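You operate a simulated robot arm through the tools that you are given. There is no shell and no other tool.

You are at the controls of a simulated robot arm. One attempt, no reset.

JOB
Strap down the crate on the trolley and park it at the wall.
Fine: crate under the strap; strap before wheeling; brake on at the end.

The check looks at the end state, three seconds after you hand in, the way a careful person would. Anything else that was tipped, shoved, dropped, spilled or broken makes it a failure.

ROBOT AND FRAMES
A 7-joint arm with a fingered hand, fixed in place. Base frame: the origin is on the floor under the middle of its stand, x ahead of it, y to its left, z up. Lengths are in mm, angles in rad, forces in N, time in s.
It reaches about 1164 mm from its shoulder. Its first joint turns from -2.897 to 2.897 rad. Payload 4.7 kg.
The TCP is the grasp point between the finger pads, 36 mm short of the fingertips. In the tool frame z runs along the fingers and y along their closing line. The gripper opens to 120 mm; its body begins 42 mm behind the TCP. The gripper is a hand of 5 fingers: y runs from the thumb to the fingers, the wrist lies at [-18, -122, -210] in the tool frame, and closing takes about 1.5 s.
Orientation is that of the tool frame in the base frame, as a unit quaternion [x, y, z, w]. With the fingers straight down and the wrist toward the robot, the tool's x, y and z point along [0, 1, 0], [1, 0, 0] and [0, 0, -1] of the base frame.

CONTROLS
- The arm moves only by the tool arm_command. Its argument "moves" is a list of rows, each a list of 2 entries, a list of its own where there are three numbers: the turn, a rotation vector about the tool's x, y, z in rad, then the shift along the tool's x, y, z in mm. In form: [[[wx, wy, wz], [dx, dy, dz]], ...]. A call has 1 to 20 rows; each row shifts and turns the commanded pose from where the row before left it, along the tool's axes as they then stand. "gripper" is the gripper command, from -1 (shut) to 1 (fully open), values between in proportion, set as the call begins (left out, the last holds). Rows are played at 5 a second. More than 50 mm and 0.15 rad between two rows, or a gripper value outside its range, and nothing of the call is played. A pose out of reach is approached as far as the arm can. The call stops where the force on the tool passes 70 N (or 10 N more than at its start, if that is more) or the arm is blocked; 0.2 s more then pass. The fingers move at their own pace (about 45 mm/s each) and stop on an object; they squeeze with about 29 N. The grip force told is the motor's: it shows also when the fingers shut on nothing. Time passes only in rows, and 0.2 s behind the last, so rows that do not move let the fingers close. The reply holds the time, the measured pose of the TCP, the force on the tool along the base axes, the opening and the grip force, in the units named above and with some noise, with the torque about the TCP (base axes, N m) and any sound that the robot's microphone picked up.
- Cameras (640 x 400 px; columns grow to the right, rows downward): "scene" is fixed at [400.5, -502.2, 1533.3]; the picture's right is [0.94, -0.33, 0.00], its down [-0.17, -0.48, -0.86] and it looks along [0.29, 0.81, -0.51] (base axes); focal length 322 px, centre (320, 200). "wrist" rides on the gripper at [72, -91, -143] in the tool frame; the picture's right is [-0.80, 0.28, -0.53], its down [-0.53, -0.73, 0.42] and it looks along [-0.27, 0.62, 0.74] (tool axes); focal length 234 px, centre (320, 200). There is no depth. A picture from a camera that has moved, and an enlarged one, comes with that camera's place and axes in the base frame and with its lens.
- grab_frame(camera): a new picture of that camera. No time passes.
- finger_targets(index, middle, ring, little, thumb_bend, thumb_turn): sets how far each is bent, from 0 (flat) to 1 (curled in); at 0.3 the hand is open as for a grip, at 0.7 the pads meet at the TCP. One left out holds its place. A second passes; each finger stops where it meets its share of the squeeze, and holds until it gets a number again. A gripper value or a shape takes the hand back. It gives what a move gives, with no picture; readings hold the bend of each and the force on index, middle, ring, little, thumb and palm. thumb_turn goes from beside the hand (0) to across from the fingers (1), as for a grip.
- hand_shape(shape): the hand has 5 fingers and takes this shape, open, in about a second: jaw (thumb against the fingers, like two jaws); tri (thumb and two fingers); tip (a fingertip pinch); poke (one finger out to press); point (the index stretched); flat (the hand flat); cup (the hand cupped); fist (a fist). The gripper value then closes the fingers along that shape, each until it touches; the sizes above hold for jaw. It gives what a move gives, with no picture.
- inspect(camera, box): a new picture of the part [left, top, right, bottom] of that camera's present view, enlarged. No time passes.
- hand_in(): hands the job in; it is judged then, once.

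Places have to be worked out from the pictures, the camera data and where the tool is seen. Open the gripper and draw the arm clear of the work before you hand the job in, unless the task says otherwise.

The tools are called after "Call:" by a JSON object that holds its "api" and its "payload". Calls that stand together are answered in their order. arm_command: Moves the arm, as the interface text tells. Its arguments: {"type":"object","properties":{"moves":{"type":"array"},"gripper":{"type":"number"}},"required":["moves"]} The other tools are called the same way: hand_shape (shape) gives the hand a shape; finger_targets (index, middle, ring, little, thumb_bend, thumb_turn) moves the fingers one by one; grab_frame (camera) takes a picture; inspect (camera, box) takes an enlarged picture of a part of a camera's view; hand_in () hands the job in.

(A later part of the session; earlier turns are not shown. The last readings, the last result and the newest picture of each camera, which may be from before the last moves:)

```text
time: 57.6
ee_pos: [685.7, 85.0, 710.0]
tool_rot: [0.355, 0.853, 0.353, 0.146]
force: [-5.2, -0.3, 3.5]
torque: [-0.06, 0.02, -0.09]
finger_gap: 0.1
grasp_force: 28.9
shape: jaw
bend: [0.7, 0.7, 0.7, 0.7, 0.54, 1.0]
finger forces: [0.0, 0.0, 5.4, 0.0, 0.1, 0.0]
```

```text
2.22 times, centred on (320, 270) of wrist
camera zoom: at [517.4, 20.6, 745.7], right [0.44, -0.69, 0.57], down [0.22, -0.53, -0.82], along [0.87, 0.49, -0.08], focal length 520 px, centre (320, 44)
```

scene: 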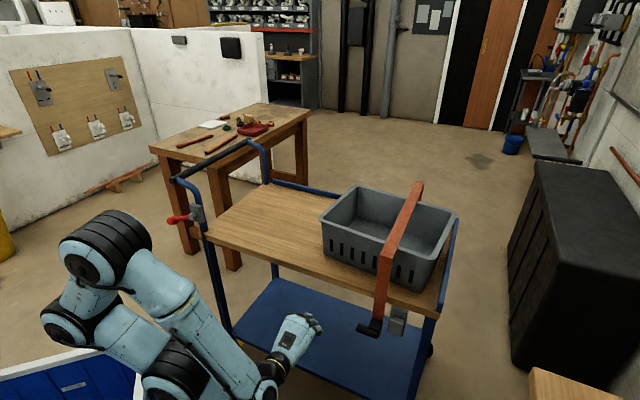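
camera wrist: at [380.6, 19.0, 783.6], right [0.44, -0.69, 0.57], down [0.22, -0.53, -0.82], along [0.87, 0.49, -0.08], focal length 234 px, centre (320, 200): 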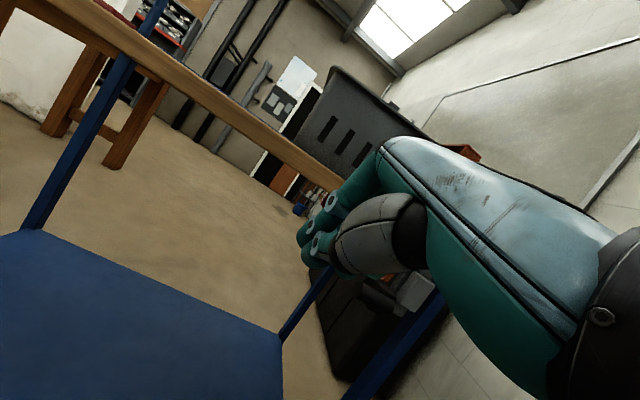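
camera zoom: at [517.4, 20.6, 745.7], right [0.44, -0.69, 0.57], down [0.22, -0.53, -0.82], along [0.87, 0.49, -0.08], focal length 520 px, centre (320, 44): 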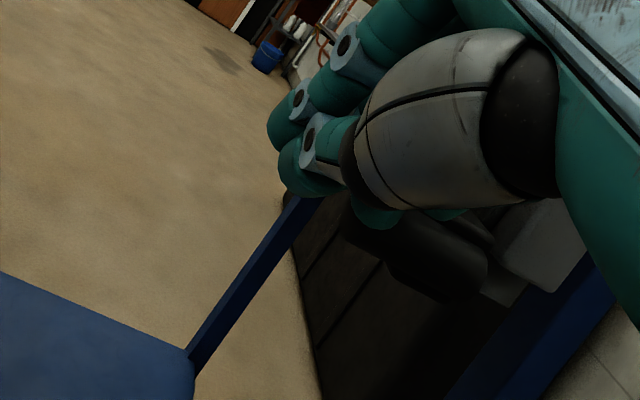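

The grip has no sideways play; the strap only slides vertically. One more check: a gentle lift from under the bar's end to see whether it's held down.

Call:
{"api": "arm_command", "payload": {"moves": [[[0, 0, 0], [22, 0, 0]], [[0, 0, 0], [0, -16.6, 13.1]], [[0, 0, 0], [0, -16.6, 13.1]], [[0, 0, 0], [-20, 0, 0]], [[0, 0, 0], [-20, 0, 0]], [[0, 0, 0], [0, 0, 0]]]}}

Call:
{"api": "inspect", "payload": {"camera": "scene", "box": [320, 280, 440, 360]}}

Call:
{"api": "inspect", "payload": {"camera": "wrist", "box": [220, 180, 420, 360]}}

```text
time: 58.9
ee_pos: [684.7, 74.9, 661.5]
tool_rot: [0.349, 0.856, 0.356, 0.134]
force: [-35.5, 18.2, 2.0]
torque: [-0.4, -0.6, 0.69]
finger_gap: 0.0
grasp_force: 29.2
shape: jaw
bend: [0.7, 0.7, 0.7, 0.7, 0.54, 1.0]
finger forces: [0.1, 36.0, 2.7, 0.1, 0.1, 0.0]
stopped in row 6: the force on the tool passed its limit at 76 N (the readings are from after the stop); the commanded pose is now the measured one
```

```text
5.00 times, centred on (380, 320) of scene
camera zoom: at [400.5, -502.2, 1533.3], right [0.94, -0.33, 0.0], down [-0.17, -0.48, -0.86], along [0.29, 0.81, -0.51], focal length 1608 px, centre (20, -400)
```

zoom: 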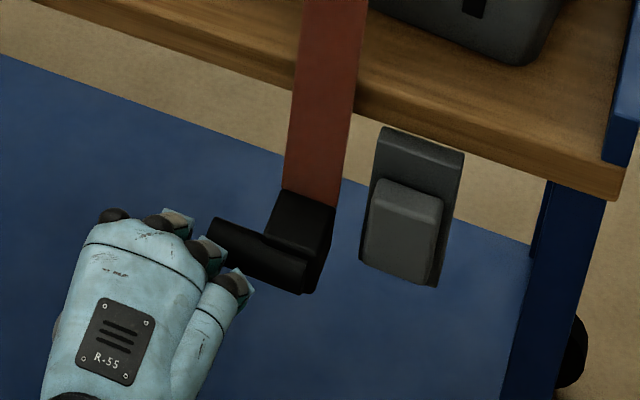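

```text
2.22 times, centred on (320, 270) of wrist
camera zoom: at [517.7, 7.3, 700.0], right [0.47, -0.69, 0.56], down [0.22, -0.52, -0.83], along [0.86, 0.51, -0.09], focal length 520 px, centre (320, 44)
```

zoom: 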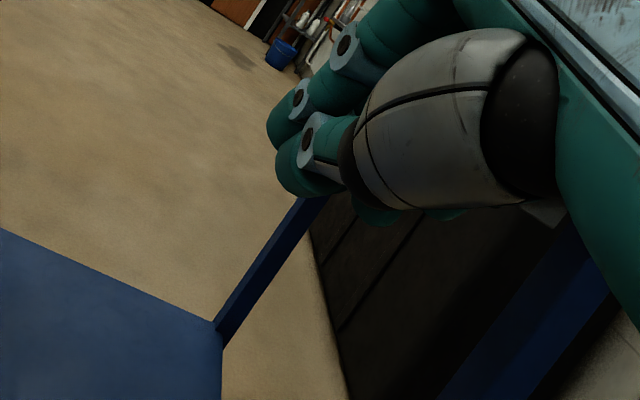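

I bumped the bar sideways (force limit stopped me). Backing straight off now and checking that nothing shifted.

Call:
{"api": "arm_command", "payload": {"moves": [[[0, 0, 0], [15, 0, 0]], [[0, 0, 0], [25, 0, 0]], [[0, 0, 0], [25, 0, 0]], [[0, 0, 0], [0, 0, 0]]]}}

Call:
{"api": "inspect", "payload": {"camera": "scene", "box": [320, 280, 440, 360]}}

Call:
{"api": "grab_frame", "payload": {"camera": "scene"}}

```text
time: 59.9
ee_pos: [642.0, 118.6, 664.0]
tool_rot: [0.352, 0.855, 0.355, 0.14]
force: [0.0, -0.4, -0.2]
torque: [0.02, 0.01, 0.01]
finger_gap: 0.0
grasp_force: 29.2
shape: jaw
bend: [0.7, 0.7, 0.7, 0.7, 0.54, 1.0]
finger forces: [0.0, 0.1, 0.0, 0.0, 0.0, 0.1]
```

```text
5.00 times, centred on (380, 320) of scene
camera zoom: at [400.5, -502.2, 1533.3], right [0.94, -0.33, 0.0], down [-0.17, -0.48, -0.86], along [0.29, 0.81, -0.51], focal length 1608 px, centre (20, -400)
```

zoom: 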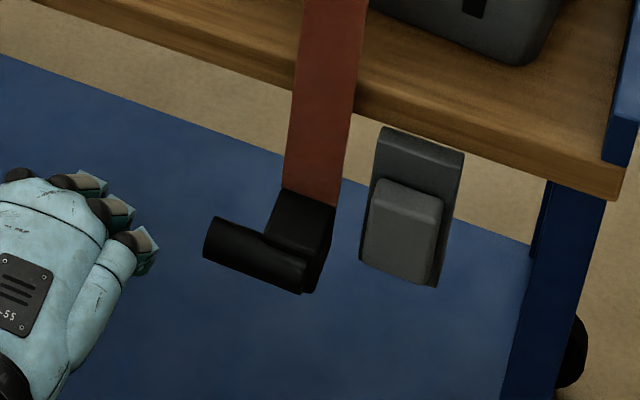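

```text
taken
```

scene: 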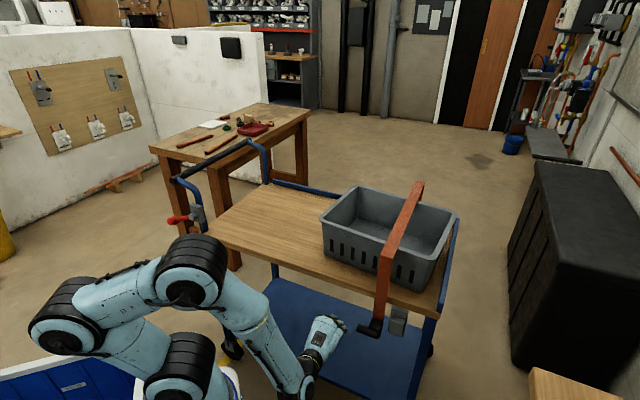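

The trolley moved at most ~1.5 mm even under ~76 N, so its brake appears to be on already. I'll redo the lift check properly, going lower under the bar's end first.

Call:
{"api": "arm_command", "payload": {"moves": [[[0, 0, 0], [0, -19, 19]], [[0, 0, 0], [-16, 0, 0]], [[0, 0, 0], [-16, 0, 0]], [[0, 0, 0], [-16, 0, 0]], [[0, 0, 0], [-16, 0, 0]], [[0, 0, 0], [-10, 0, 0]], [[0, 0, 0], [0, 0, 0]]]}}

Call:
{"api": "inspect", "payload": {"camera": "scene", "box": [320, 280, 440, 360]}}

Call:
{"api": "inspect", "payload": {"camera": "wrist", "box": [220, 180, 420, 360]}}

```text
time: 61.5
ee_pos: [695.1, 67.6, 634.1]
tool_rot: [0.352, 0.855, 0.355, 0.137]
force: [-22.3, -1.1, -17.7]
torque: [-0.01, -0.38, 0.04]
finger_gap: 0.0
grasp_force: 28.8
shape: jaw
bend: [0.7, 0.7, 0.7, 0.7, 0.54, 1.0]
finger forces: [0.2, 26.9, 0.0, 0.1, 0.1, 0.1]
```

```text
5.00 times, centred on (380, 320) of scene
camera zoom: at [400.5, -502.2, 1533.3], right [0.94, -0.33, 0.0], down [-0.17, -0.48, -0.86], along [0.29, 0.81, -0.51], focal length 1608 px, centre (20, -400)
```

zoom: 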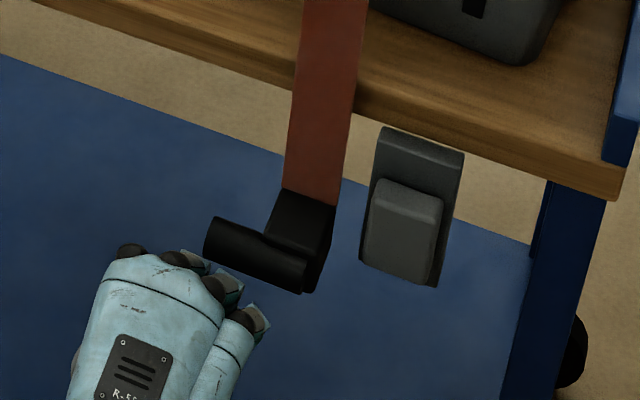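

```text
2.22 times, centred on (320, 270) of wrist
camera zoom: at [526.5, 0.5, 673.2], right [0.46, -0.69, 0.56], down [0.22, -0.52, -0.82], along [0.86, 0.5, -0.09], focal length 520 px, centre (320, 44)
```

zoom: 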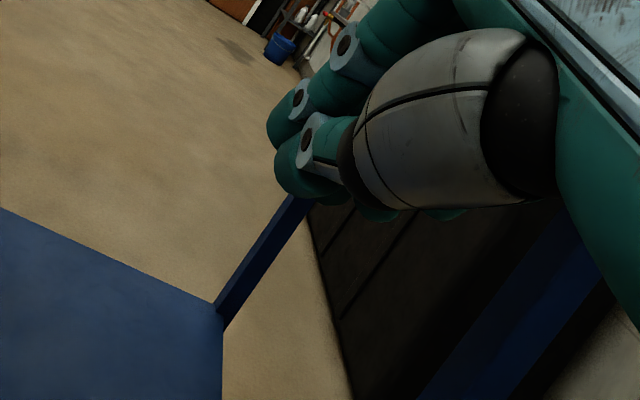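

The bar resists an upward push of ~18 N without moving (it slid down with just 3 N), so the strap is latched. I back away downward and out.

Call:
{"api": "arm_command", "payload": {"moves": [[[0, 0, 0], [0, -7, 7]], [[0, 0, 0], [0, -12, -2]], [[0, 0, 0], [0, -25, -25]], [[0, 0, 0], [0, -25, -25]], [[0, 0, 0], [0, -25, -25]], [[0, 0, 0], [40, 0, 0]], [[0, 0, 0], [40, 0, 0]], [[0, 0, 0], [0, 0, 0]]], "gripper": 1}}

Call:
{"api": "grab_frame", "payload": {"camera": "scene"}}

Call:
{"api": "inspect", "payload": {"camera": "scene", "box": [320, 280, 440, 360]}}

```text
time: 62.0
ee_pos: [683.6, 62.6, 610.6]
tool_rot: [0.364, 0.855, 0.348, 0.126]
force: [-48.3, -68.0, -60.6]
torque: [3.74, -0.22, -2.97]
finger_gap: 95.9
grasp_force: 0.1
shape: jaw
bend: [0.3, 0.54, 0.43, 0.32, 0.3, 0.98]
finger forces: [0.0, 50.9, 44.6, 4.2, 0.0, 0.1]
stopped in row 2: the force on the tool passed its limit at 75 N (the readings are from after the stop); the commanded pose is now the measured one
```

```text
taken
```

scene: 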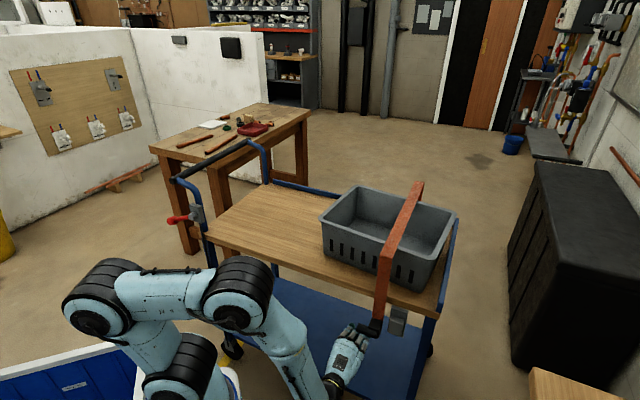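

```text
5.00 times, centred on (380, 320) of scene
camera zoom: at [400.5, -502.2, 1533.3], right [0.94, -0.33, 0.0], down [-0.17, -0.48, -0.86], along [0.29, 0.81, -0.51], focal length 1608 px, centre (20, -400)
```

zoom: 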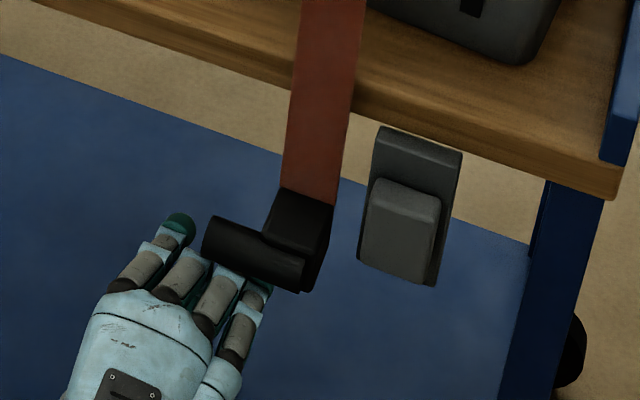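

My mistake: opening the fingers pushed them against the bar. I close them again in place to release that pressure, then withdraw.

Call:
{"api": "arm_command", "payload": {"moves": [[[0, 0, 0], [0, 0, 0]], [[0, 0, 0], [0, 0, 0]], [[0, 0, 0], [0, 0, 0]], [[0, 0, 0], [0, 0, 0]], [[0, 0, 0], [0, 0, 0]]], "gripper": -1}}

Call:
{"api": "inspect", "payload": {"camera": "scene", "box": [320, 280, 440, 360]}}

```text
time: 63.2
ee_pos: [687.7, 64.2, 616.5]
tool_rot: [0.358, 0.856, 0.35, 0.131]
force: [-45.0, -52.6, -50.4]
torque: [3.22, -0.06, -2.72]
finger_gap: 14.7
grasp_force: 0.1
shape: jaw
bend: [0.72, 0.62, 0.53, 0.33, 0.73, 1.0]
finger forces: [0.0, 8.6, 67.6, 9.8, 0.1, 0.0]
```

```text
5.00 times, centred on (380, 320) of scene
camera zoom: at [400.5, -502.2, 1533.3], right [0.94, -0.33, 0.0], down [-0.17, -0.48, -0.86], along [0.29, 0.81, -0.51], focal length 1608 px, centre (20, -400)
```

zoom: 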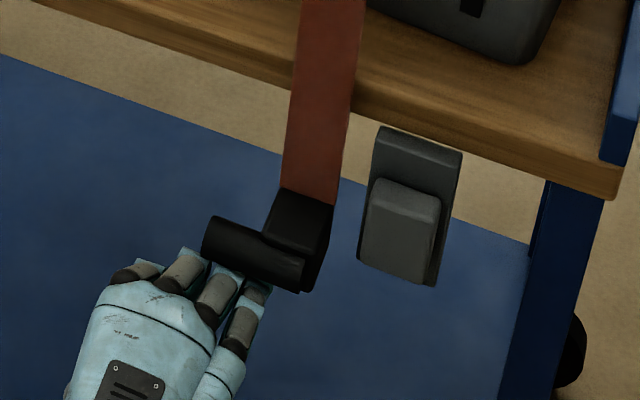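

Middle and ring fingers are still pressed under the bar. I move away along the push-back direction (down and toward the robot) in small steps.

Call:
{"api": "arm_command", "payload": {"moves": [[[0, 0, 0], [0, -5, 0]], [[0, 0, 0], [0, -5, 0]], [[0, 0, 0], [0, -5, 0]], [[0, 0, 0], [0, 0, 0]]]}}

Call:
{"api": "inspect", "payload": {"camera": "scene", "box": [320, 280, 440, 360]}}

```text
time: 64.2
ee_pos: [683.1, 56.2, 610.9]
tool_rot: [0.356, 0.855, 0.352, 0.137]
force: [-0.2, -1.1, -0.1]
torque: [-0.01, -0.02, 0.0]
finger_gap: 0.1
grasp_force: 29.0
shape: jaw
bend: [0.7, 0.62, 0.71, 0.4, 0.54, 1.0]
finger forces: [0.0, 0.1, 0.0, 0.1, 0.0, 0.0]
```

```text
5.00 times, centred on (380, 320) of scene
camera zoom: at [400.5, -502.2, 1533.3], right [0.94, -0.33, 0.0], down [-0.17, -0.48, -0.86], along [0.29, 0.81, -0.51], focal length 1608 px, centre (20, -400)
```

zoom: 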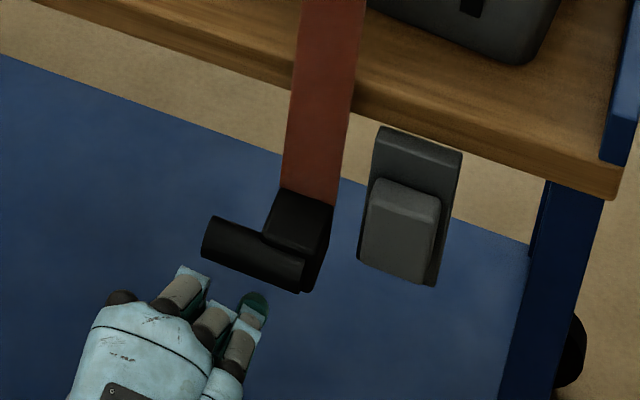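

Free of the bar; strap unchanged and still down. I withdraw toward the robot and raise the hand.

Call:
{"api": "arm_command", "payload": {"moves": [[[0, 0, 0], [0, -21, -21]], [[0, 0, 0], [0, -21, -21]], [[0, 0, 0], [0, -21, -21]], [[0, 0, 0], [0, -21, -21]], [[0, 0, 0], [0, 28.3, -28.3]], [[0, 0, 0], [0, 28.3, -28.3]], [[0, 0, 0], [0, 28.3, -28.3]], [[0, 0, 0], [0, 28.3, -28.3]], [[0, 0, 0], [0, 28.3, -28.3]], [[0, 0, 0], [0, 28.3, -28.3]], [[0, 0, 0], [0, 0, 0]]]}}

Call:
{"api": "arm_command", "payload": {"moves": [[[0.0558, -0.0528, 0.1262], [0, 0, 0]], [[0.0558, -0.0528, 0.1262], [0, 0, 0]], [[0.0558, -0.0528, 0.1262], [0, 0, 0]], [[0.0558, -0.0528, 0.1262], [0, 0, 0]], [[0.0558, -0.0528, 0.1262], [0, 0, 0]], [[0.0558, -0.0528, 0.1262], [0, 0, 0]], [[0.0558, -0.0528, 0.1262], [0, 0, 0]], [[0.0558, -0.0528, 0.1262], [0, 0, 0]], [[0.0558, -0.0528, 0.1262], [0, 0, 0]], [[0.0558, -0.0528, 0.1262], [0, 0, 0]], [[0.0558, -0.0528, 0.1262], [0, 0, 0]], [[0, 0, 0], [0, 0, 0]]], "gripper": 1}}

Call:
{"api": "grab_frame", "payload": {"camera": "wrist"}}

Call:
{"api": "grab_frame", "payload": {"camera": "scene"}}

```text
time: 66.6
ee_pos: [605.1, -28.2, 851.6]
tool_rot: [0.356, 0.855, 0.352, 0.135]
force: [-0.3, -0.1, -0.2]
torque: [-0.04, 0.04, 0.01]
finger_gap: 0.0
grasp_force: 28.8
shape: jaw
bend: [0.7, 0.62, 0.7, 0.7, 0.54, 1.0]
finger forces: [0.0, 0.1, 0.0, 0.0, 0.0, 0.0]
```

```text
time: 69.2
ee_pos: [604.3, -27.7, 850.2]
tool_rot: [0.904, 0.428, -0.002, -0.002]
force: [0.2, 0.7, -0.2]
torque: [-0.02, 0.01, 0.0]
finger_gap: 120.0
grasp_force: 0.1
shape: jaw
bend: [0.3, 0.3, 0.3, 0.3, 0.3, 0.98]
finger forces: [0.1, 0.0, 0.0, 0.0, 0.0, 0.0]
```

```text
taken
camera wrist: at [580.7, 86.9, 994.3], right [-0.29, -0.8, 0.53], down [-0.91, 0.05, -0.42], along [0.31, -0.6, -0.74], focal length 234 px, centre (320, 200)
```

wrist: 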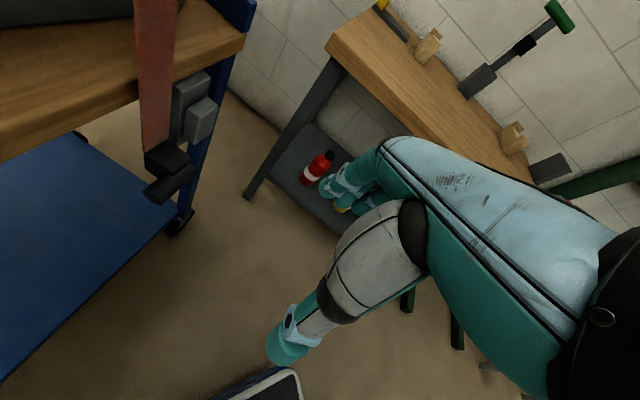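

```text
taken
```

scene: 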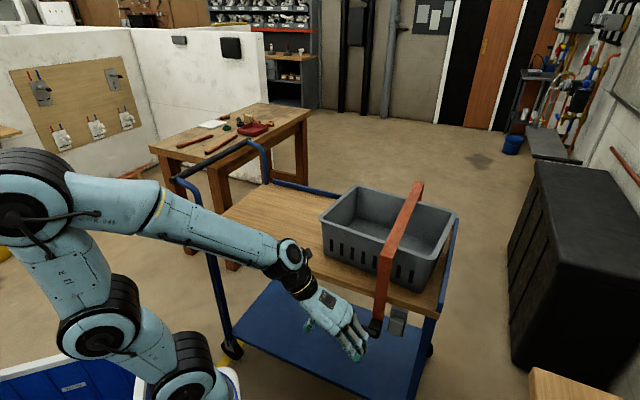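

I can see the wall, table and shelf. I'll move a bit further along to view the floor of the parking bay between table and chest.

Call:
{"api": "arm_command", "payload": {"moves": [[[0, 0, 0], [-9.2, 37.9, -10]], [[0, 0, 0], [-9.2, 37.9, -10]], [[0, 0, 0], [-9.2, 37.9, -10]], [[0, 0, 0], [-9.2, 37.9, -10]], [[0, 0, 0], [-9.2, 30, -10]], [[-0.12, -0.05, 0], [0, 0, 0]], [[-0.12, -0.05, 0], [0, 0, 0]], [[0, 0, 0], [0, 0, 0]]]}}

Call:
{"api": "grab_frame", "payload": {"camera": "wrist"}}

```text
time: 71.0
ee_pos: [716.0, -179.1, 899.5]
tool_rot: [0.896, 0.425, 0.005, 0.129]
force: [-0.6, -0.5, -0.9]
torque: [0.01, 0.01, 0.0]
finger_gap: 119.9
grasp_force: 0.1
shape: jaw
bend: [0.3, 0.3, 0.3, 0.3, 0.3, 0.98]
finger forces: [0.0, 0.0, 0.0, 0.0, 0.1, 0.0]
```

```text
taken
camera wrist: at [676.1, -34.2, 1009.9], right [-0.36, -0.66, 0.65], down [-0.85, -0.06, -0.53], along [0.39, -0.75, -0.54], focal length 234 px, centre (320, 200)
```

wrist: 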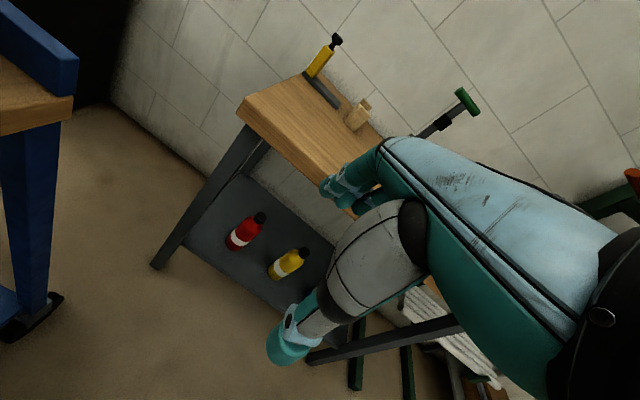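

No floor marks in the bay; it's a plain spot against the tiled wall, so the trolley's front should end close to the wall (about 740 mm of travel). Now to the brake lever at the handle end: I transit along the front of the trolley at a safe distance.

Call:
{"api": "arm_command", "payload": {"moves": [[[0, 0, 0], [9.4, -44.1, -13.3]], [[0, 0, 0], [9.4, -44.1, -13.3]], [[0, 0, 0], [9.4, -44.1, -13.3]], [[0, 0, 0], [9.4, -44.1, -13.3]], [[0, 0, 0], [9.4, -44.1, -13.3]], [[0, 0, 0], [9.4, -44.1, -13.3]], [[0, 0, 0], [9.4, -44.1, -13.3]], [[0, 0, 0], [9.4, -44.1, -13.3]], [[0, 0, 0], [9.4, -44.1, -13.3]], [[0, 0, 0], [9.4, -44.1, -13.3]], [[0, 0, 0], [9.4, -44.1, -13.3]], [[0, 0, 0], [9.4, -44.1, -13.3]], [[0, 0, 0], [9.4, -44.1, -13.3]], [[0, 0, 0], [9.4, -44.1, -13.3]], [[0, 0, 0], [9.4, -44.1, -13.3]], [[0, 0, 0], [9.4, -44.1, -13.3]], [[0, 0, 0], [9.4, -44.1, -13.3]], [[0, 0, 0], [9.4, -44.1, -13.3]], [[0, 0, 0], [9.4, -44.1, -13.3]], [[0, 0, 0], [9.4, -44.1, -13.3]]]}}

Call:
{"api": "grab_frame", "payload": {"camera": "scene"}}

```text
time: 75.2
ee_pos: [134.2, 559.1, 931.8]
tool_rot: [0.896, 0.426, 0.004, 0.128]
force: [0.7, 0.4, 1.4]
torque: [0.03, 0.05, 0.0]
finger_gap: 120.0
grasp_force: 0.1
shape: jaw
bend: [0.3, 0.3, 0.3, 0.3, 0.3, 0.98]
finger forces: [0.0, 0.0, 0.1, 0.0, 0.0, 0.1]
```

```text
taken
```

scene: 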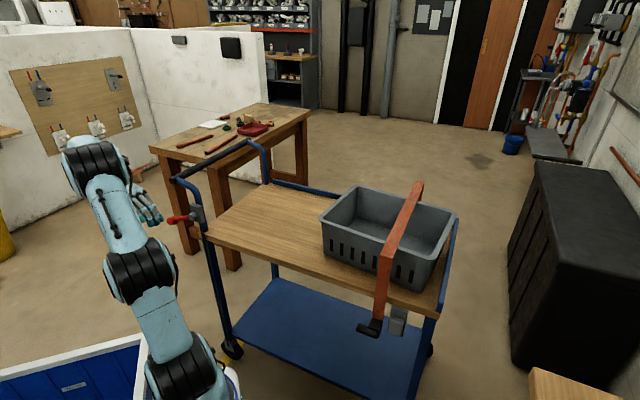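

Arrived next to the lever with clearance. Now I rotate into the 45° posture facing the lever.

Call:
{"api": "arm_command", "payload": {"moves": [[[-0.0469, 0.0735, -0.1153], [0, 0, 0]], [[-0.0469, 0.0735, -0.1153], [0, 0, 0]], [[-0.0469, 0.0735, -0.1153], [0, 0, 0]], [[-0.0469, 0.0735, -0.1153], [0, 0, 0]], [[-0.0469, 0.0735, -0.1153], [0, 0, 0]], [[-0.0469, 0.0735, -0.1153], [0, 0, 0]], [[-0.0469, 0.0735, -0.1153], [0, 0, 0]], [[-0.0469, 0.0735, -0.1153], [0, 0, 0]], [[-0.0469, 0.0735, -0.1153], [0, 0, 0]], [[-0.0469, 0.0735, -0.1153], [0, 0, 0]], [[-0.0469, 0.0735, -0.1153], [0, 0, 0]], [[0, 0, 0], [0, 0, 0]]]}}

Call:
{"api": "grab_frame", "payload": {"camera": "wrist"}}

Call:
{"api": "inspect", "payload": {"camera": "scene", "box": [80, 120, 280, 260]}}

```text
time: 77.8
ee_pos: [134.4, 558.8, 932.0]
tool_rot: [0.354, 0.854, 0.353, 0.146]
force: [-0.2, -0.2, -0.2]
torque: [0.0, 0.0, -0.03]
finger_gap: 120.1
grasp_force: 0.2
shape: jaw
bend: [0.3, 0.3, 0.3, 0.3, 0.3, 0.98]
finger forces: [0.0, 0.0, 0.1, 0.0, 0.0, 0.0]
```

```text
taken
camera wrist: at [-35.0, 492.8, 968.5], right [0.45, -0.69, 0.57], down [0.22, -0.53, -0.82], along [0.87, 0.49, -0.08], focal length 234 px, centre (320, 200)
```

wrist: 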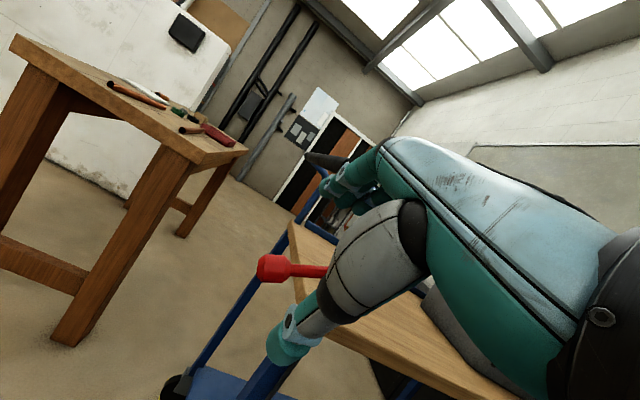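

```text
2.86 times, centred on (180, 190) of scene
camera zoom: at [400.5, -502.2, 1533.3], right [0.94, -0.33, 0.0], down [-0.17, -0.48, -0.86], along [0.29, 0.81, -0.51], focal length 919 px, centre (720, 229)
```

zoom: 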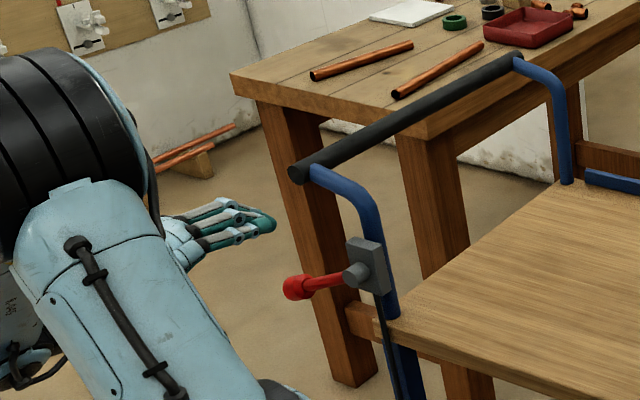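

Lever is where I judged (knob ≈ (211, 641, 838)). I approach along the hand's axis so the lever ends up between thumb and fingers.

Call:
{"api": "arm_command", "payload": {"moves": [[[0, 0, 0], [0, 12, 25]], [[0, 0, 0], [0, 0, 25]], [[0, 0, 0], [0, 0, 25]], [[0, 0, 0], [0, 0, 25]], [[0, 0, 0], [0, 0, 25]], [[0, 0, 0], [0, 0, 0]]]}}

Call:
{"api": "grab_frame", "payload": {"camera": "wrist"}}

Call:
{"api": "inspect", "payload": {"camera": "scene", "box": [80, 120, 280, 260]}}

```text
time: 79.2
ee_pos: [202.3, 627.4, 851.9]
tool_rot: [0.353, 0.854, 0.354, 0.147]
force: [0.1, -0.2, -0.2]
torque: [-0.01, 0.02, 0.0]
finger_gap: 119.7
grasp_force: 0.1
shape: jaw
bend: [0.3, 0.3, 0.3, 0.3, 0.3, 0.98]
finger forces: [0.0, 0.0, 0.1, 0.0, 0.0, 0.1]
```

```text
taken
camera wrist: at [33.6, 561.8, 888.0], right [0.45, -0.69, 0.57], down [0.22, -0.53, -0.82], along [0.87, 0.49, -0.08], focal length 234 px, centre (320, 200)
```

wrist: 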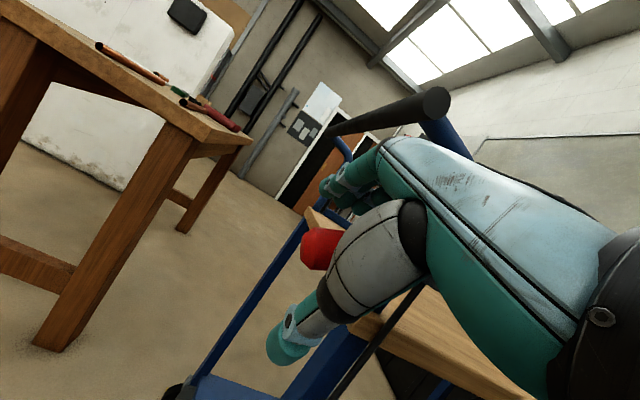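

```text
2.86 times, centred on (180, 190) of scene
camera zoom: at [400.5, -502.2, 1533.3], right [0.94, -0.33, 0.0], down [-0.17, -0.48, -0.86], along [0.29, 0.81, -0.51], focal length 919 px, centre (720, 229)
```

zoom: 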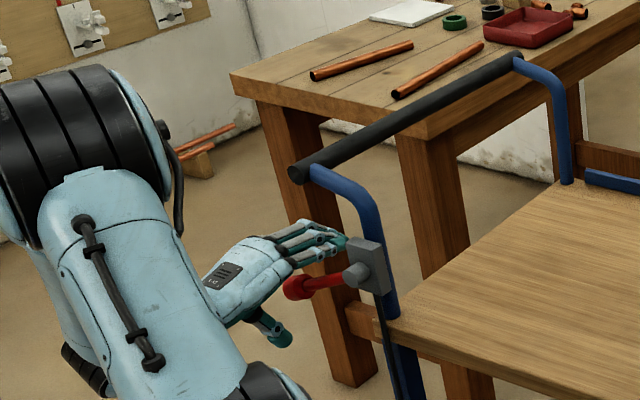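

The lever knob lies between thumb (below) and fingers (above). I go the last 22 mm and close gently on it.

Call:
{"api": "arm_command", "payload": {"moves": [[[0, 0, 0], [0, 0, 11]], [[0, 0, 0], [0, 0, 11]], [[0, 0, 0], [0, 0, 0]]]}}

Call:
{"api": "arm_command", "payload": {"moves": [[[0, 0, 0], [0, 0, 0]], [[0, 0, 0], [0, 0, 0]], [[0, 0, 0], [0, 0, 0]], [[0, 0, 0], [0, 0, 0]], [[0, 0, 0], [0, 0, 0]], [[0, 0, 0], [0, 0, 0]], [[0, 0, 0], [0, 0, 0]]], "gripper": -1}}

Call:
{"api": "grab_frame", "payload": {"camera": "wrist"}}

Call:
{"api": "inspect", "payload": {"camera": "scene", "box": [80, 120, 280, 260]}}

```text
time: 80.0
ee_pos: [212.7, 638.2, 835.4]
tool_rot: [0.353, 0.854, 0.353, 0.146]
force: [0.0, -0.1, 0.2]
torque: [-0.02, 0.06, -0.03]
finger_gap: 120.2
grasp_force: 0.0
shape: jaw
bend: [0.3, 0.3, 0.3, 0.3, 0.3, 0.98]
finger forces: [0.0, 0.0, 0.0, 0.1, 0.1, 0.0]
```

```text
time: 81.6
ee_pos: [212.2, 638.9, 836.1]
tool_rot: [0.353, 0.854, 0.353, 0.147]
force: [-0.4, 1.0, -1.5]
torque: [-0.06, -0.04, 0.0]
finger_gap: 5.2
grasp_force: 8.2
shape: jaw
bend: [0.7, 0.7, 0.7, 0.57, 0.75, 1.0]
finger forces: [5.3, 0.0, 0.1, 1.6, 7.4, 0.1]
```

```text
taken
camera wrist: at [44.3, 573.0, 872.5], right [0.45, -0.69, 0.57], down [0.22, -0.53, -0.82], along [0.87, 0.49, -0.08], focal length 234 px, centre (320, 200)
```

wrist: 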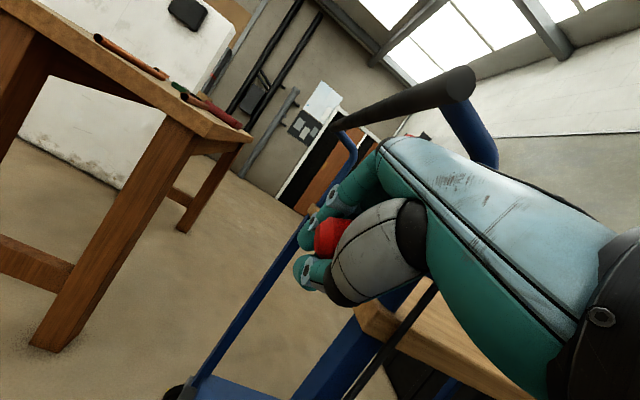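

```text
2.86 times, centred on (180, 190) of scene
camera zoom: at [400.5, -502.2, 1533.3], right [0.94, -0.33, 0.0], down [-0.17, -0.48, -0.86], along [0.29, 0.81, -0.51], focal length 919 px, centre (720, 229)
```

zoom: 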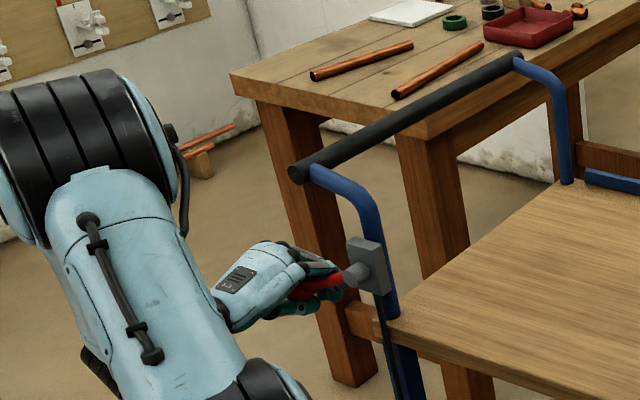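

The hand encloses the lever. I try lifting it a little along its arc to feel which way it moves.

Call:
{"api": "arm_command", "payload": {"moves": [[[0, 0, 0], [2.7, 4.4, -4.4]], [[0, 0, 0], [2.7, 4.4, -4.4]], [[0, 0, 0], [0, 0, 0]]]}}

Call:
{"api": "inspect", "payload": {"camera": "scene", "box": [130, 160, 230, 240]}}

```text
time: 82.4
ee_pos: [209.6, 642.4, 847.6]
tool_rot: [0.353, 0.854, 0.354, 0.146]
force: [-7.7, 0.3, -3.7]
torque: [0.06, 0.04, -0.03]
finger_gap: 13.2
grasp_force: 28.4
shape: jaw
bend: [0.72, 0.7, 0.7, 0.71, 0.8, 1.0]
finger forces: [5.5, 0.1, 0.1, 1.5, 13.9, 0.0]
```

```text
5.00 times, centred on (180, 200) of scene
camera zoom: at [400.5, -502.2, 1533.3], right [0.94, -0.33, 0.0], down [-0.17, -0.48, -0.86], along [0.29, 0.81, -0.51], focal length 1608 px, centre (1020, 200)
```

zoom: 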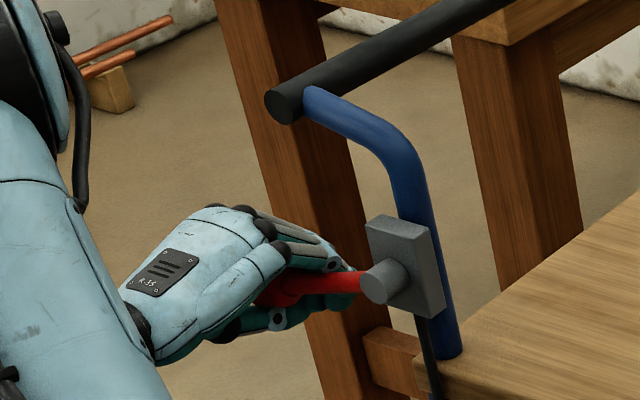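

The lever follows upward with little force. I continue lifting along the arc.

Call:
{"api": "arm_command", "payload": {"moves": [[[0, 0, 0], [2.5, 5.4, -5.4]], [[0, 0, 0], [2.0, 5.5, -5.5]], [[0, 0, 0], [1.6, 5.6, -5.6]], [[0, 0, 0], [1.1, 5.6, -5.6]], [[0, 0, 0], [0, 0, 0]]]}}

Call:
{"api": "inspect", "payload": {"camera": "scene", "box": [130, 160, 230, 240]}}

Call:
{"api": "grab_frame", "payload": {"camera": "wrist"}}

```text
time: 83.6
ee_pos: [205.4, 646.6, 880.3]
tool_rot: [0.354, 0.853, 0.354, 0.146]
force: [-3.2, 1.0, -0.4]
torque: [0.02, -0.01, -0.02]
finger_gap: 11.3
grasp_force: 29.0
shape: jaw
bend: [0.72, 0.7, 0.7, 0.7, 0.8, 1.0]
finger forces: [2.8, 0.0, 0.0, 0.4, 5.5, 0.1]
```

```text
5.00 times, centred on (180, 200) of scene
camera zoom: at [400.5, -502.2, 1533.3], right [0.94, -0.33, 0.0], down [-0.17, -0.48, -0.86], along [0.29, 0.81, -0.51], focal length 1608 px, centre (1020, 200)
```

zoom: 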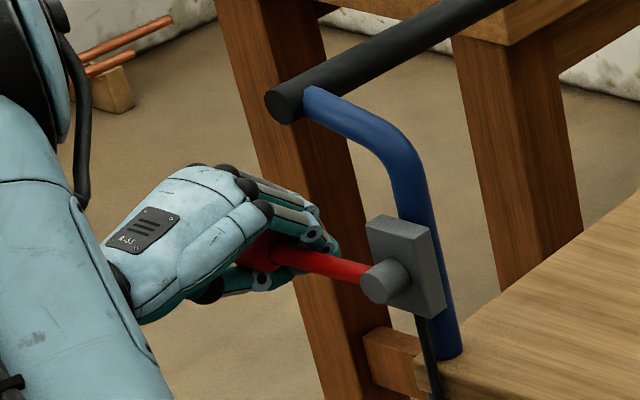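

```text
taken
camera wrist: at [35.8, 582.0, 917.1], right [0.45, -0.69, 0.57], down [0.22, -0.53, -0.82], along [0.87, 0.49, -0.08], focal length 234 px, centre (320, 200)
```

wrist: 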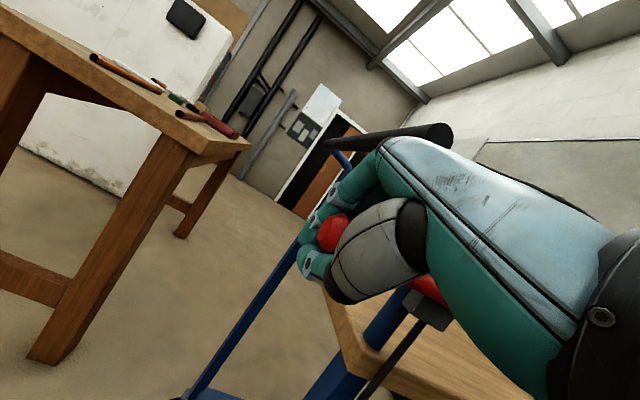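

It's now near horizontal and still moves freely. I continue up to find its upper end.

Call:
{"api": "arm_command", "payload": {"moves": [[[0, 0, 0], [0.5, 5.6, -5.6]], [[0, 0, 0], [0, 5.6, -5.6]], [[0, 0, 0], [-0.4, 5.6, -5.6]], [[0, 0, 0], [-0.9, 5.6, -5.6]], [[0, 0, 0], [0, 0, 0]]]}}

Call:
{"api": "inspect", "payload": {"camera": "scene", "box": [130, 160, 230, 240]}}

```text
time: 84.8
ee_pos: [203.8, 645.4, 912.9]
tool_rot: [0.353, 0.854, 0.353, 0.146]
force: [-0.2, 1.9, 0.9]
torque: [0.03, 0.02, 0.02]
finger_gap: 10.8
grasp_force: 29.5
shape: jaw
bend: [0.72, 0.7, 0.7, 0.7, 0.8, 1.0]
finger forces: [1.3, 0.0, 0.1, 0.2, 0.9, 0.0]
```

```text
5.00 times, centred on (180, 200) of scene
camera zoom: at [400.5, -502.2, 1533.3], right [0.94, -0.33, 0.0], down [-0.17, -0.48, -0.86], along [0.29, 0.81, -0.51], focal length 1608 px, centre (1020, 200)
```

zoom: 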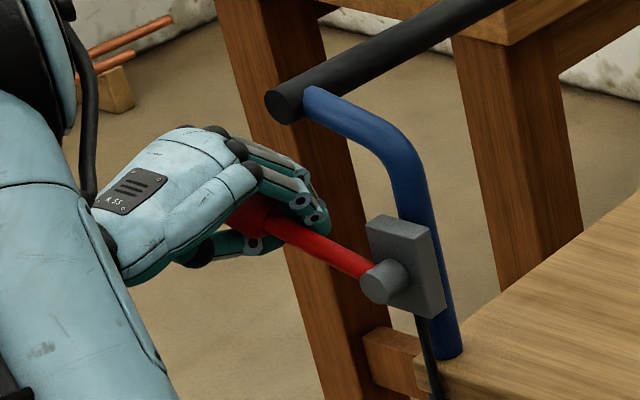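

Call:
{"api": "arm_command", "payload": {"moves": [[[0, 0, 0], [-1.3, 5.6, -5.6]], [[0, 0, 0], [-1.8, 5.5, -5.5]], [[0, 0, 0], [-2.2, 5.4, -5.4]], [[0, 0, 0], [0, 0, 0]]]}}

Call:
{"api": "inspect", "payload": {"camera": "scene", "box": [130, 160, 230, 240]}}

Call:
{"api": "grab_frame", "payload": {"camera": "wrist"}}

```text
time: 85.8
ee_pos: [209.3, 643.5, 935.1]
tool_rot: [0.353, 0.854, 0.353, 0.146]
force: [-0.7, -0.5, 0.2]
torque: [-0.02, 0.04, 0.03]
finger_gap: 10.5
grasp_force: 29.0
shape: jaw
bend: [0.72, 0.7, 0.7, 0.7, 0.8, 1.0]
finger forces: [0.1, 0.0, 0.0, 0.0, 0.1, 0.0]
```

```text
5.00 times, centred on (180, 200) of scene
camera zoom: at [400.5, -502.2, 1533.3], right [0.94, -0.33, 0.0], down [-0.17, -0.48, -0.86], along [0.29, 0.81, -0.51], focal length 1608 px, centre (1020, 200)
```

zoom: 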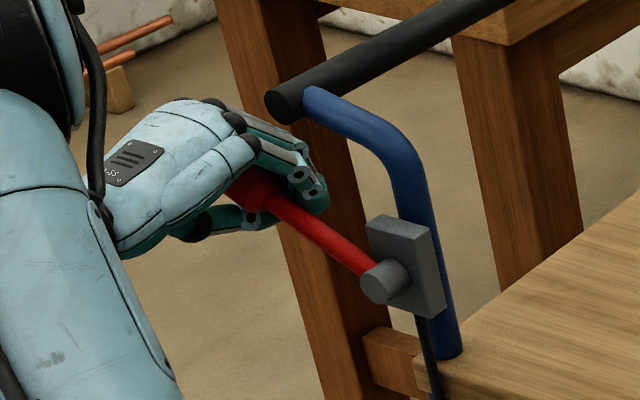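

```text
taken
camera wrist: at [40.2, 577.6, 971.2], right [0.45, -0.69, 0.57], down [0.22, -0.53, -0.82], along [0.87, 0.49, -0.08], focal length 234 px, centre (320, 200)
```

wrist: 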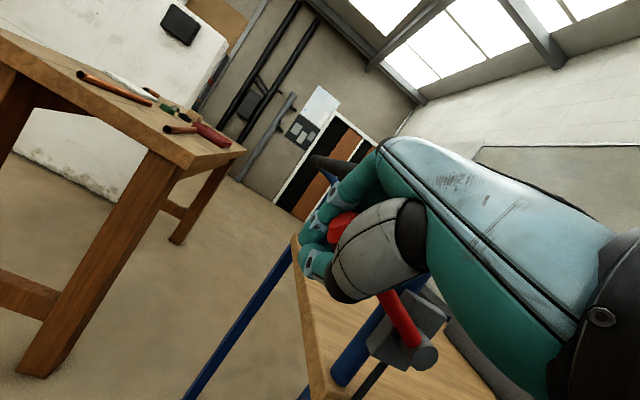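

Call:
{"api": "arm_command", "payload": {"moves": [[[0, 0, 0], [-2.3, 4.5, -4.5]], [[0, 0, 0], [-2.6, 4.4, -4.4]], [[0, 0, 0], [-2.9, 4.3, -4.3]], [[0, 0, 0], [0, 0, 0]]]}}

Call:
{"api": "inspect", "payload": {"camera": "scene", "box": [130, 160, 230, 240]}}

```text
time: 86.8
ee_pos: [214.8, 633.2, 941.5]
tool_rot: [0.351, 0.858, 0.345, 0.149]
force: [-13.6, -8.1, -15.2]
torque: [0.55, -0.48, -0.3]
finger_gap: 10.1
grasp_force: 28.6
shape: jaw
bend: [0.71, 0.7, 0.7, 0.7, 0.8, 1.0]
finger forces: [0.1, 19.3, 7.9, 0.0, 2.8, 0.1]
stopped in row 4: the force on the tool passed its limit at 72 N (the readings are from after the stop); the commanded pose is now the measured one
```

```text
5.00 times, centred on (180, 200) of scene
camera zoom: at [400.5, -502.2, 1533.3], right [0.94, -0.33, 0.0], down [-0.17, -0.48, -0.86], along [0.29, 0.81, -0.51], focal length 1608 px, centre (1020, 200)
```

zoom: 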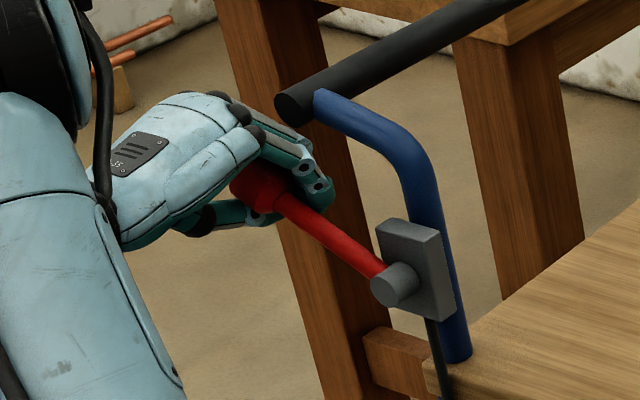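

The trolley rolled about 9 mm when I met resistance, so the brake is now released; the strap was done before that. The handle bar is close above my knuckles, so I lower a bit before opening the hand.

Call:
{"api": "arm_command", "payload": {"moves": [[[0, 0, 0], [2.0, -4.4, 4.4]], [[0, 0, 0], [2.0, -5.5, 5.5]], [[0, 0, 0], [1.5, -5.5, 5.5]], [[0, 0, 0], [0, 0, 0]]]}}

Call:
{"api": "inspect", "payload": {"camera": "scene", "box": [130, 160, 230, 240]}}

```text
time: 87.8
ee_pos: [210.3, 639.1, 922.9]
tool_rot: [0.352, 0.856, 0.347, 0.149]
force: [0.1, 1.0, 1.3]
torque: [-0.06, -0.02, 0.05]
finger_gap: 10.0
grasp_force: 29.3
shape: jaw
bend: [0.71, 0.7, 0.7, 0.7, 0.8, 1.0]
finger forces: [0.0, 0.8, 0.1, 0.8, 0.0, 0.1]
```

```text
5.00 times, centred on (180, 200) of scene
camera zoom: at [400.5, -502.2, 1533.3], right [0.94, -0.33, 0.0], down [-0.17, -0.48, -0.86], along [0.29, 0.81, -0.51], focal length 1608 px, centre (1020, 200)
```

zoom: 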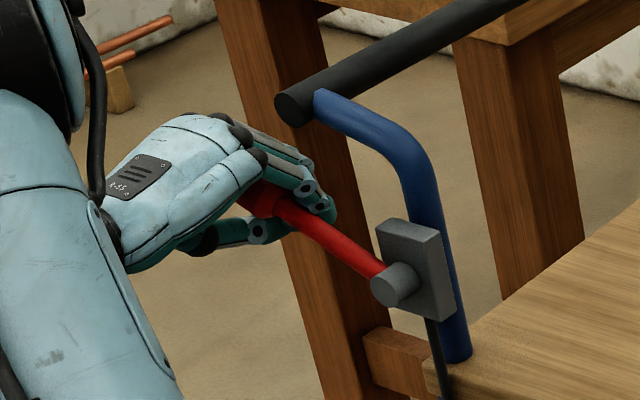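

The lever stays up while the hand came down. I open the hand halfway and withdraw along its axis.

Call:
{"api": "arm_command", "payload": {"moves": [[[0, 0, 0], [0, 0, 0]], [[0, 0, 0], [0, 0, 0]], [[0, 0, 0], [0, 0, 0]], [[0, 0, 0], [0, 0, 0]], [[0, 0, 0], [0, 0, 0]]], "gripper": 0.1}}

Call:
{"api": "inspect", "payload": {"camera": "scene", "box": [130, 160, 230, 240]}}

Call:
{"api": "grab_frame", "payload": {"camera": "wrist"}}

```text
time: 89.0
ee_pos: [211.6, 638.4, 920.3]
tool_rot: [0.352, 0.857, 0.346, 0.149]
force: [-9.6, -17.6, -31.4]
torque: [1.57, 0.28, -0.69]
finger_gap: 65.6
grasp_force: 0.1
shape: jaw
bend: [0.74, 0.43, 0.53, 0.4, 0.68, 1.0]
finger forces: [0.0, 1.2, 34.3, 0.0, 0.1, 0.1]
```

```text
5.00 times, centred on (180, 200) of scene
camera zoom: at [400.5, -502.2, 1533.3], right [0.94, -0.33, 0.0], down [-0.17, -0.48, -0.86], along [0.29, 0.81, -0.51], focal length 1608 px, centre (1020, 200)
```

zoom: 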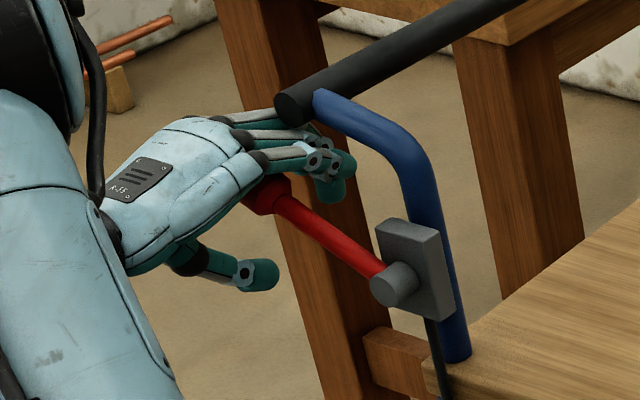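

```text
taken
camera wrist: at [42.5, 574.2, 959.2], right [0.45, -0.68, 0.58], down [0.22, -0.55, -0.81], along [0.87, 0.49, -0.09], focal length 234 px, centre (320, 200)
```

wrist: 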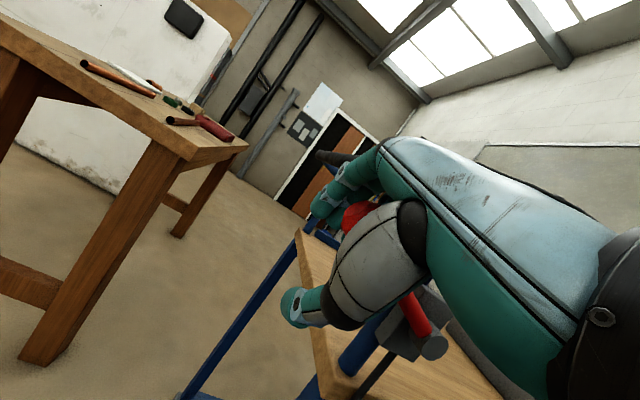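

A finger touches the underside of the handle bar, so I lower slightly to take that load off.

Call:
{"api": "arm_command", "payload": {"moves": [[[0, 0, 0], [0, -4, 4]], [[0, 0, 0], [0, -4, 4]], [[0, 0, 0], [0, 0, 0]]]}}

Call:
{"api": "inspect", "payload": {"camera": "scene", "box": [130, 160, 230, 240]}}

```text
time: 89.8
ee_pos: [210.3, 639.4, 913.3]
tool_rot: [0.352, 0.856, 0.348, 0.147]
force: [0.2, -0.5, -1.3]
torque: [0.11, 0.03, -0.02]
finger_gap: 65.8
grasp_force: 0.0
shape: jaw
bend: [0.74, 0.43, 0.41, 0.4, 0.68, 1.0]
finger forces: [0.0, 0.0, 1.5, 0.0, 0.0, 0.0]
```

```text
5.00 times, centred on (180, 200) of scene
camera zoom: at [400.5, -502.2, 1533.3], right [0.94, -0.33, 0.0], down [-0.17, -0.48, -0.86], along [0.29, 0.81, -0.51], focal length 1608 px, centre (1020, 200)
```

zoom: 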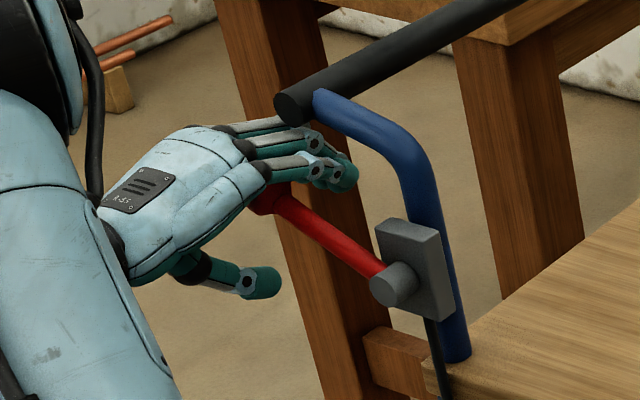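

Call:
{"api": "inspect", "payload": {"camera": "wrist", "box": [260, 140, 460, 360]}}

Call:
{"api": "inspect", "payload": {"camera": "scene", "box": [155, 180, 205, 220]}}

```text
1.82 times, centred on (360, 250) of wrist
camera zoom: at [42.3, 574.6, 951.3], right [0.45, -0.68, 0.58], down [0.22, -0.54, -0.81], along [0.87, 0.49, -0.09], focal length 426 px, centre (247, 109)
```

zoom: 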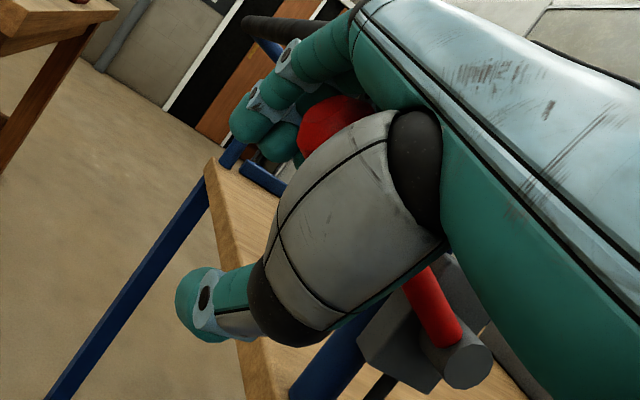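

```text
10.00 times, centred on (180, 200) of scene
camera zoom: at [400.5, -502.2, 1533.3], right [0.94, -0.33, 0.0], down [-0.17, -0.48, -0.86], along [0.29, 0.81, -0.51], focal length 3216 px, centre (1720, 200)
```

zoom: 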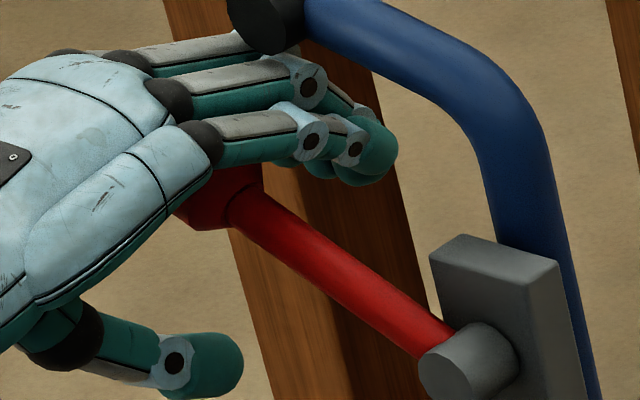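

The knob sits inside the half-open hand; the index still reads bent. I'll ask the index alone to open before withdrawing.

Call:
{"api": "finger_targets", "payload": {"index": 0.4, "middle": 0.4, "ring": 0.4, "little": 0.4}}

Call:
{"api": "inspect", "payload": {"camera": "scene", "box": [155, 180, 205, 220]}}

```text
time: 90.8
ee_pos: [211.7, 638.9, 911.2]
tool_rot: [0.352, 0.856, 0.348, 0.149]
force: [-0.7, -0.1, -0.2]
torque: [0.02, 0.02, -0.01]
finger_gap: 80.7
grasp_force: 0.0
shape: fingers
bend: [0.4, 0.4, 0.4, 0.4, 0.68, 1.0]
finger forces: [0.0, 0.0, 0.0, 0.1, 0.1, 0.0]
```

```text
10.00 times, centred on (180, 200) of scene
camera zoom: at [400.5, -502.2, 1533.3], right [0.94, -0.33, 0.0], down [-0.17, -0.48, -0.86], along [0.29, 0.81, -0.51], focal length 3216 px, centre (1720, 200)
```

zoom: 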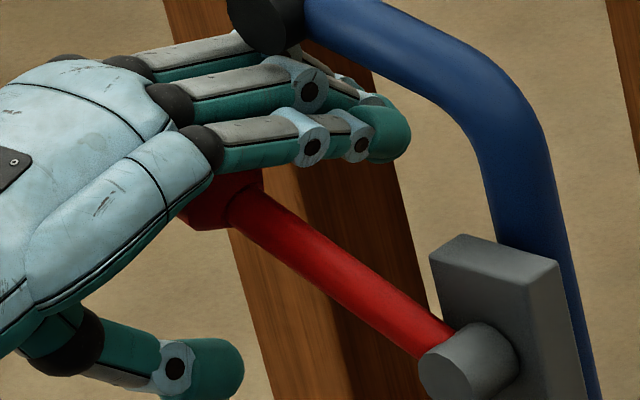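

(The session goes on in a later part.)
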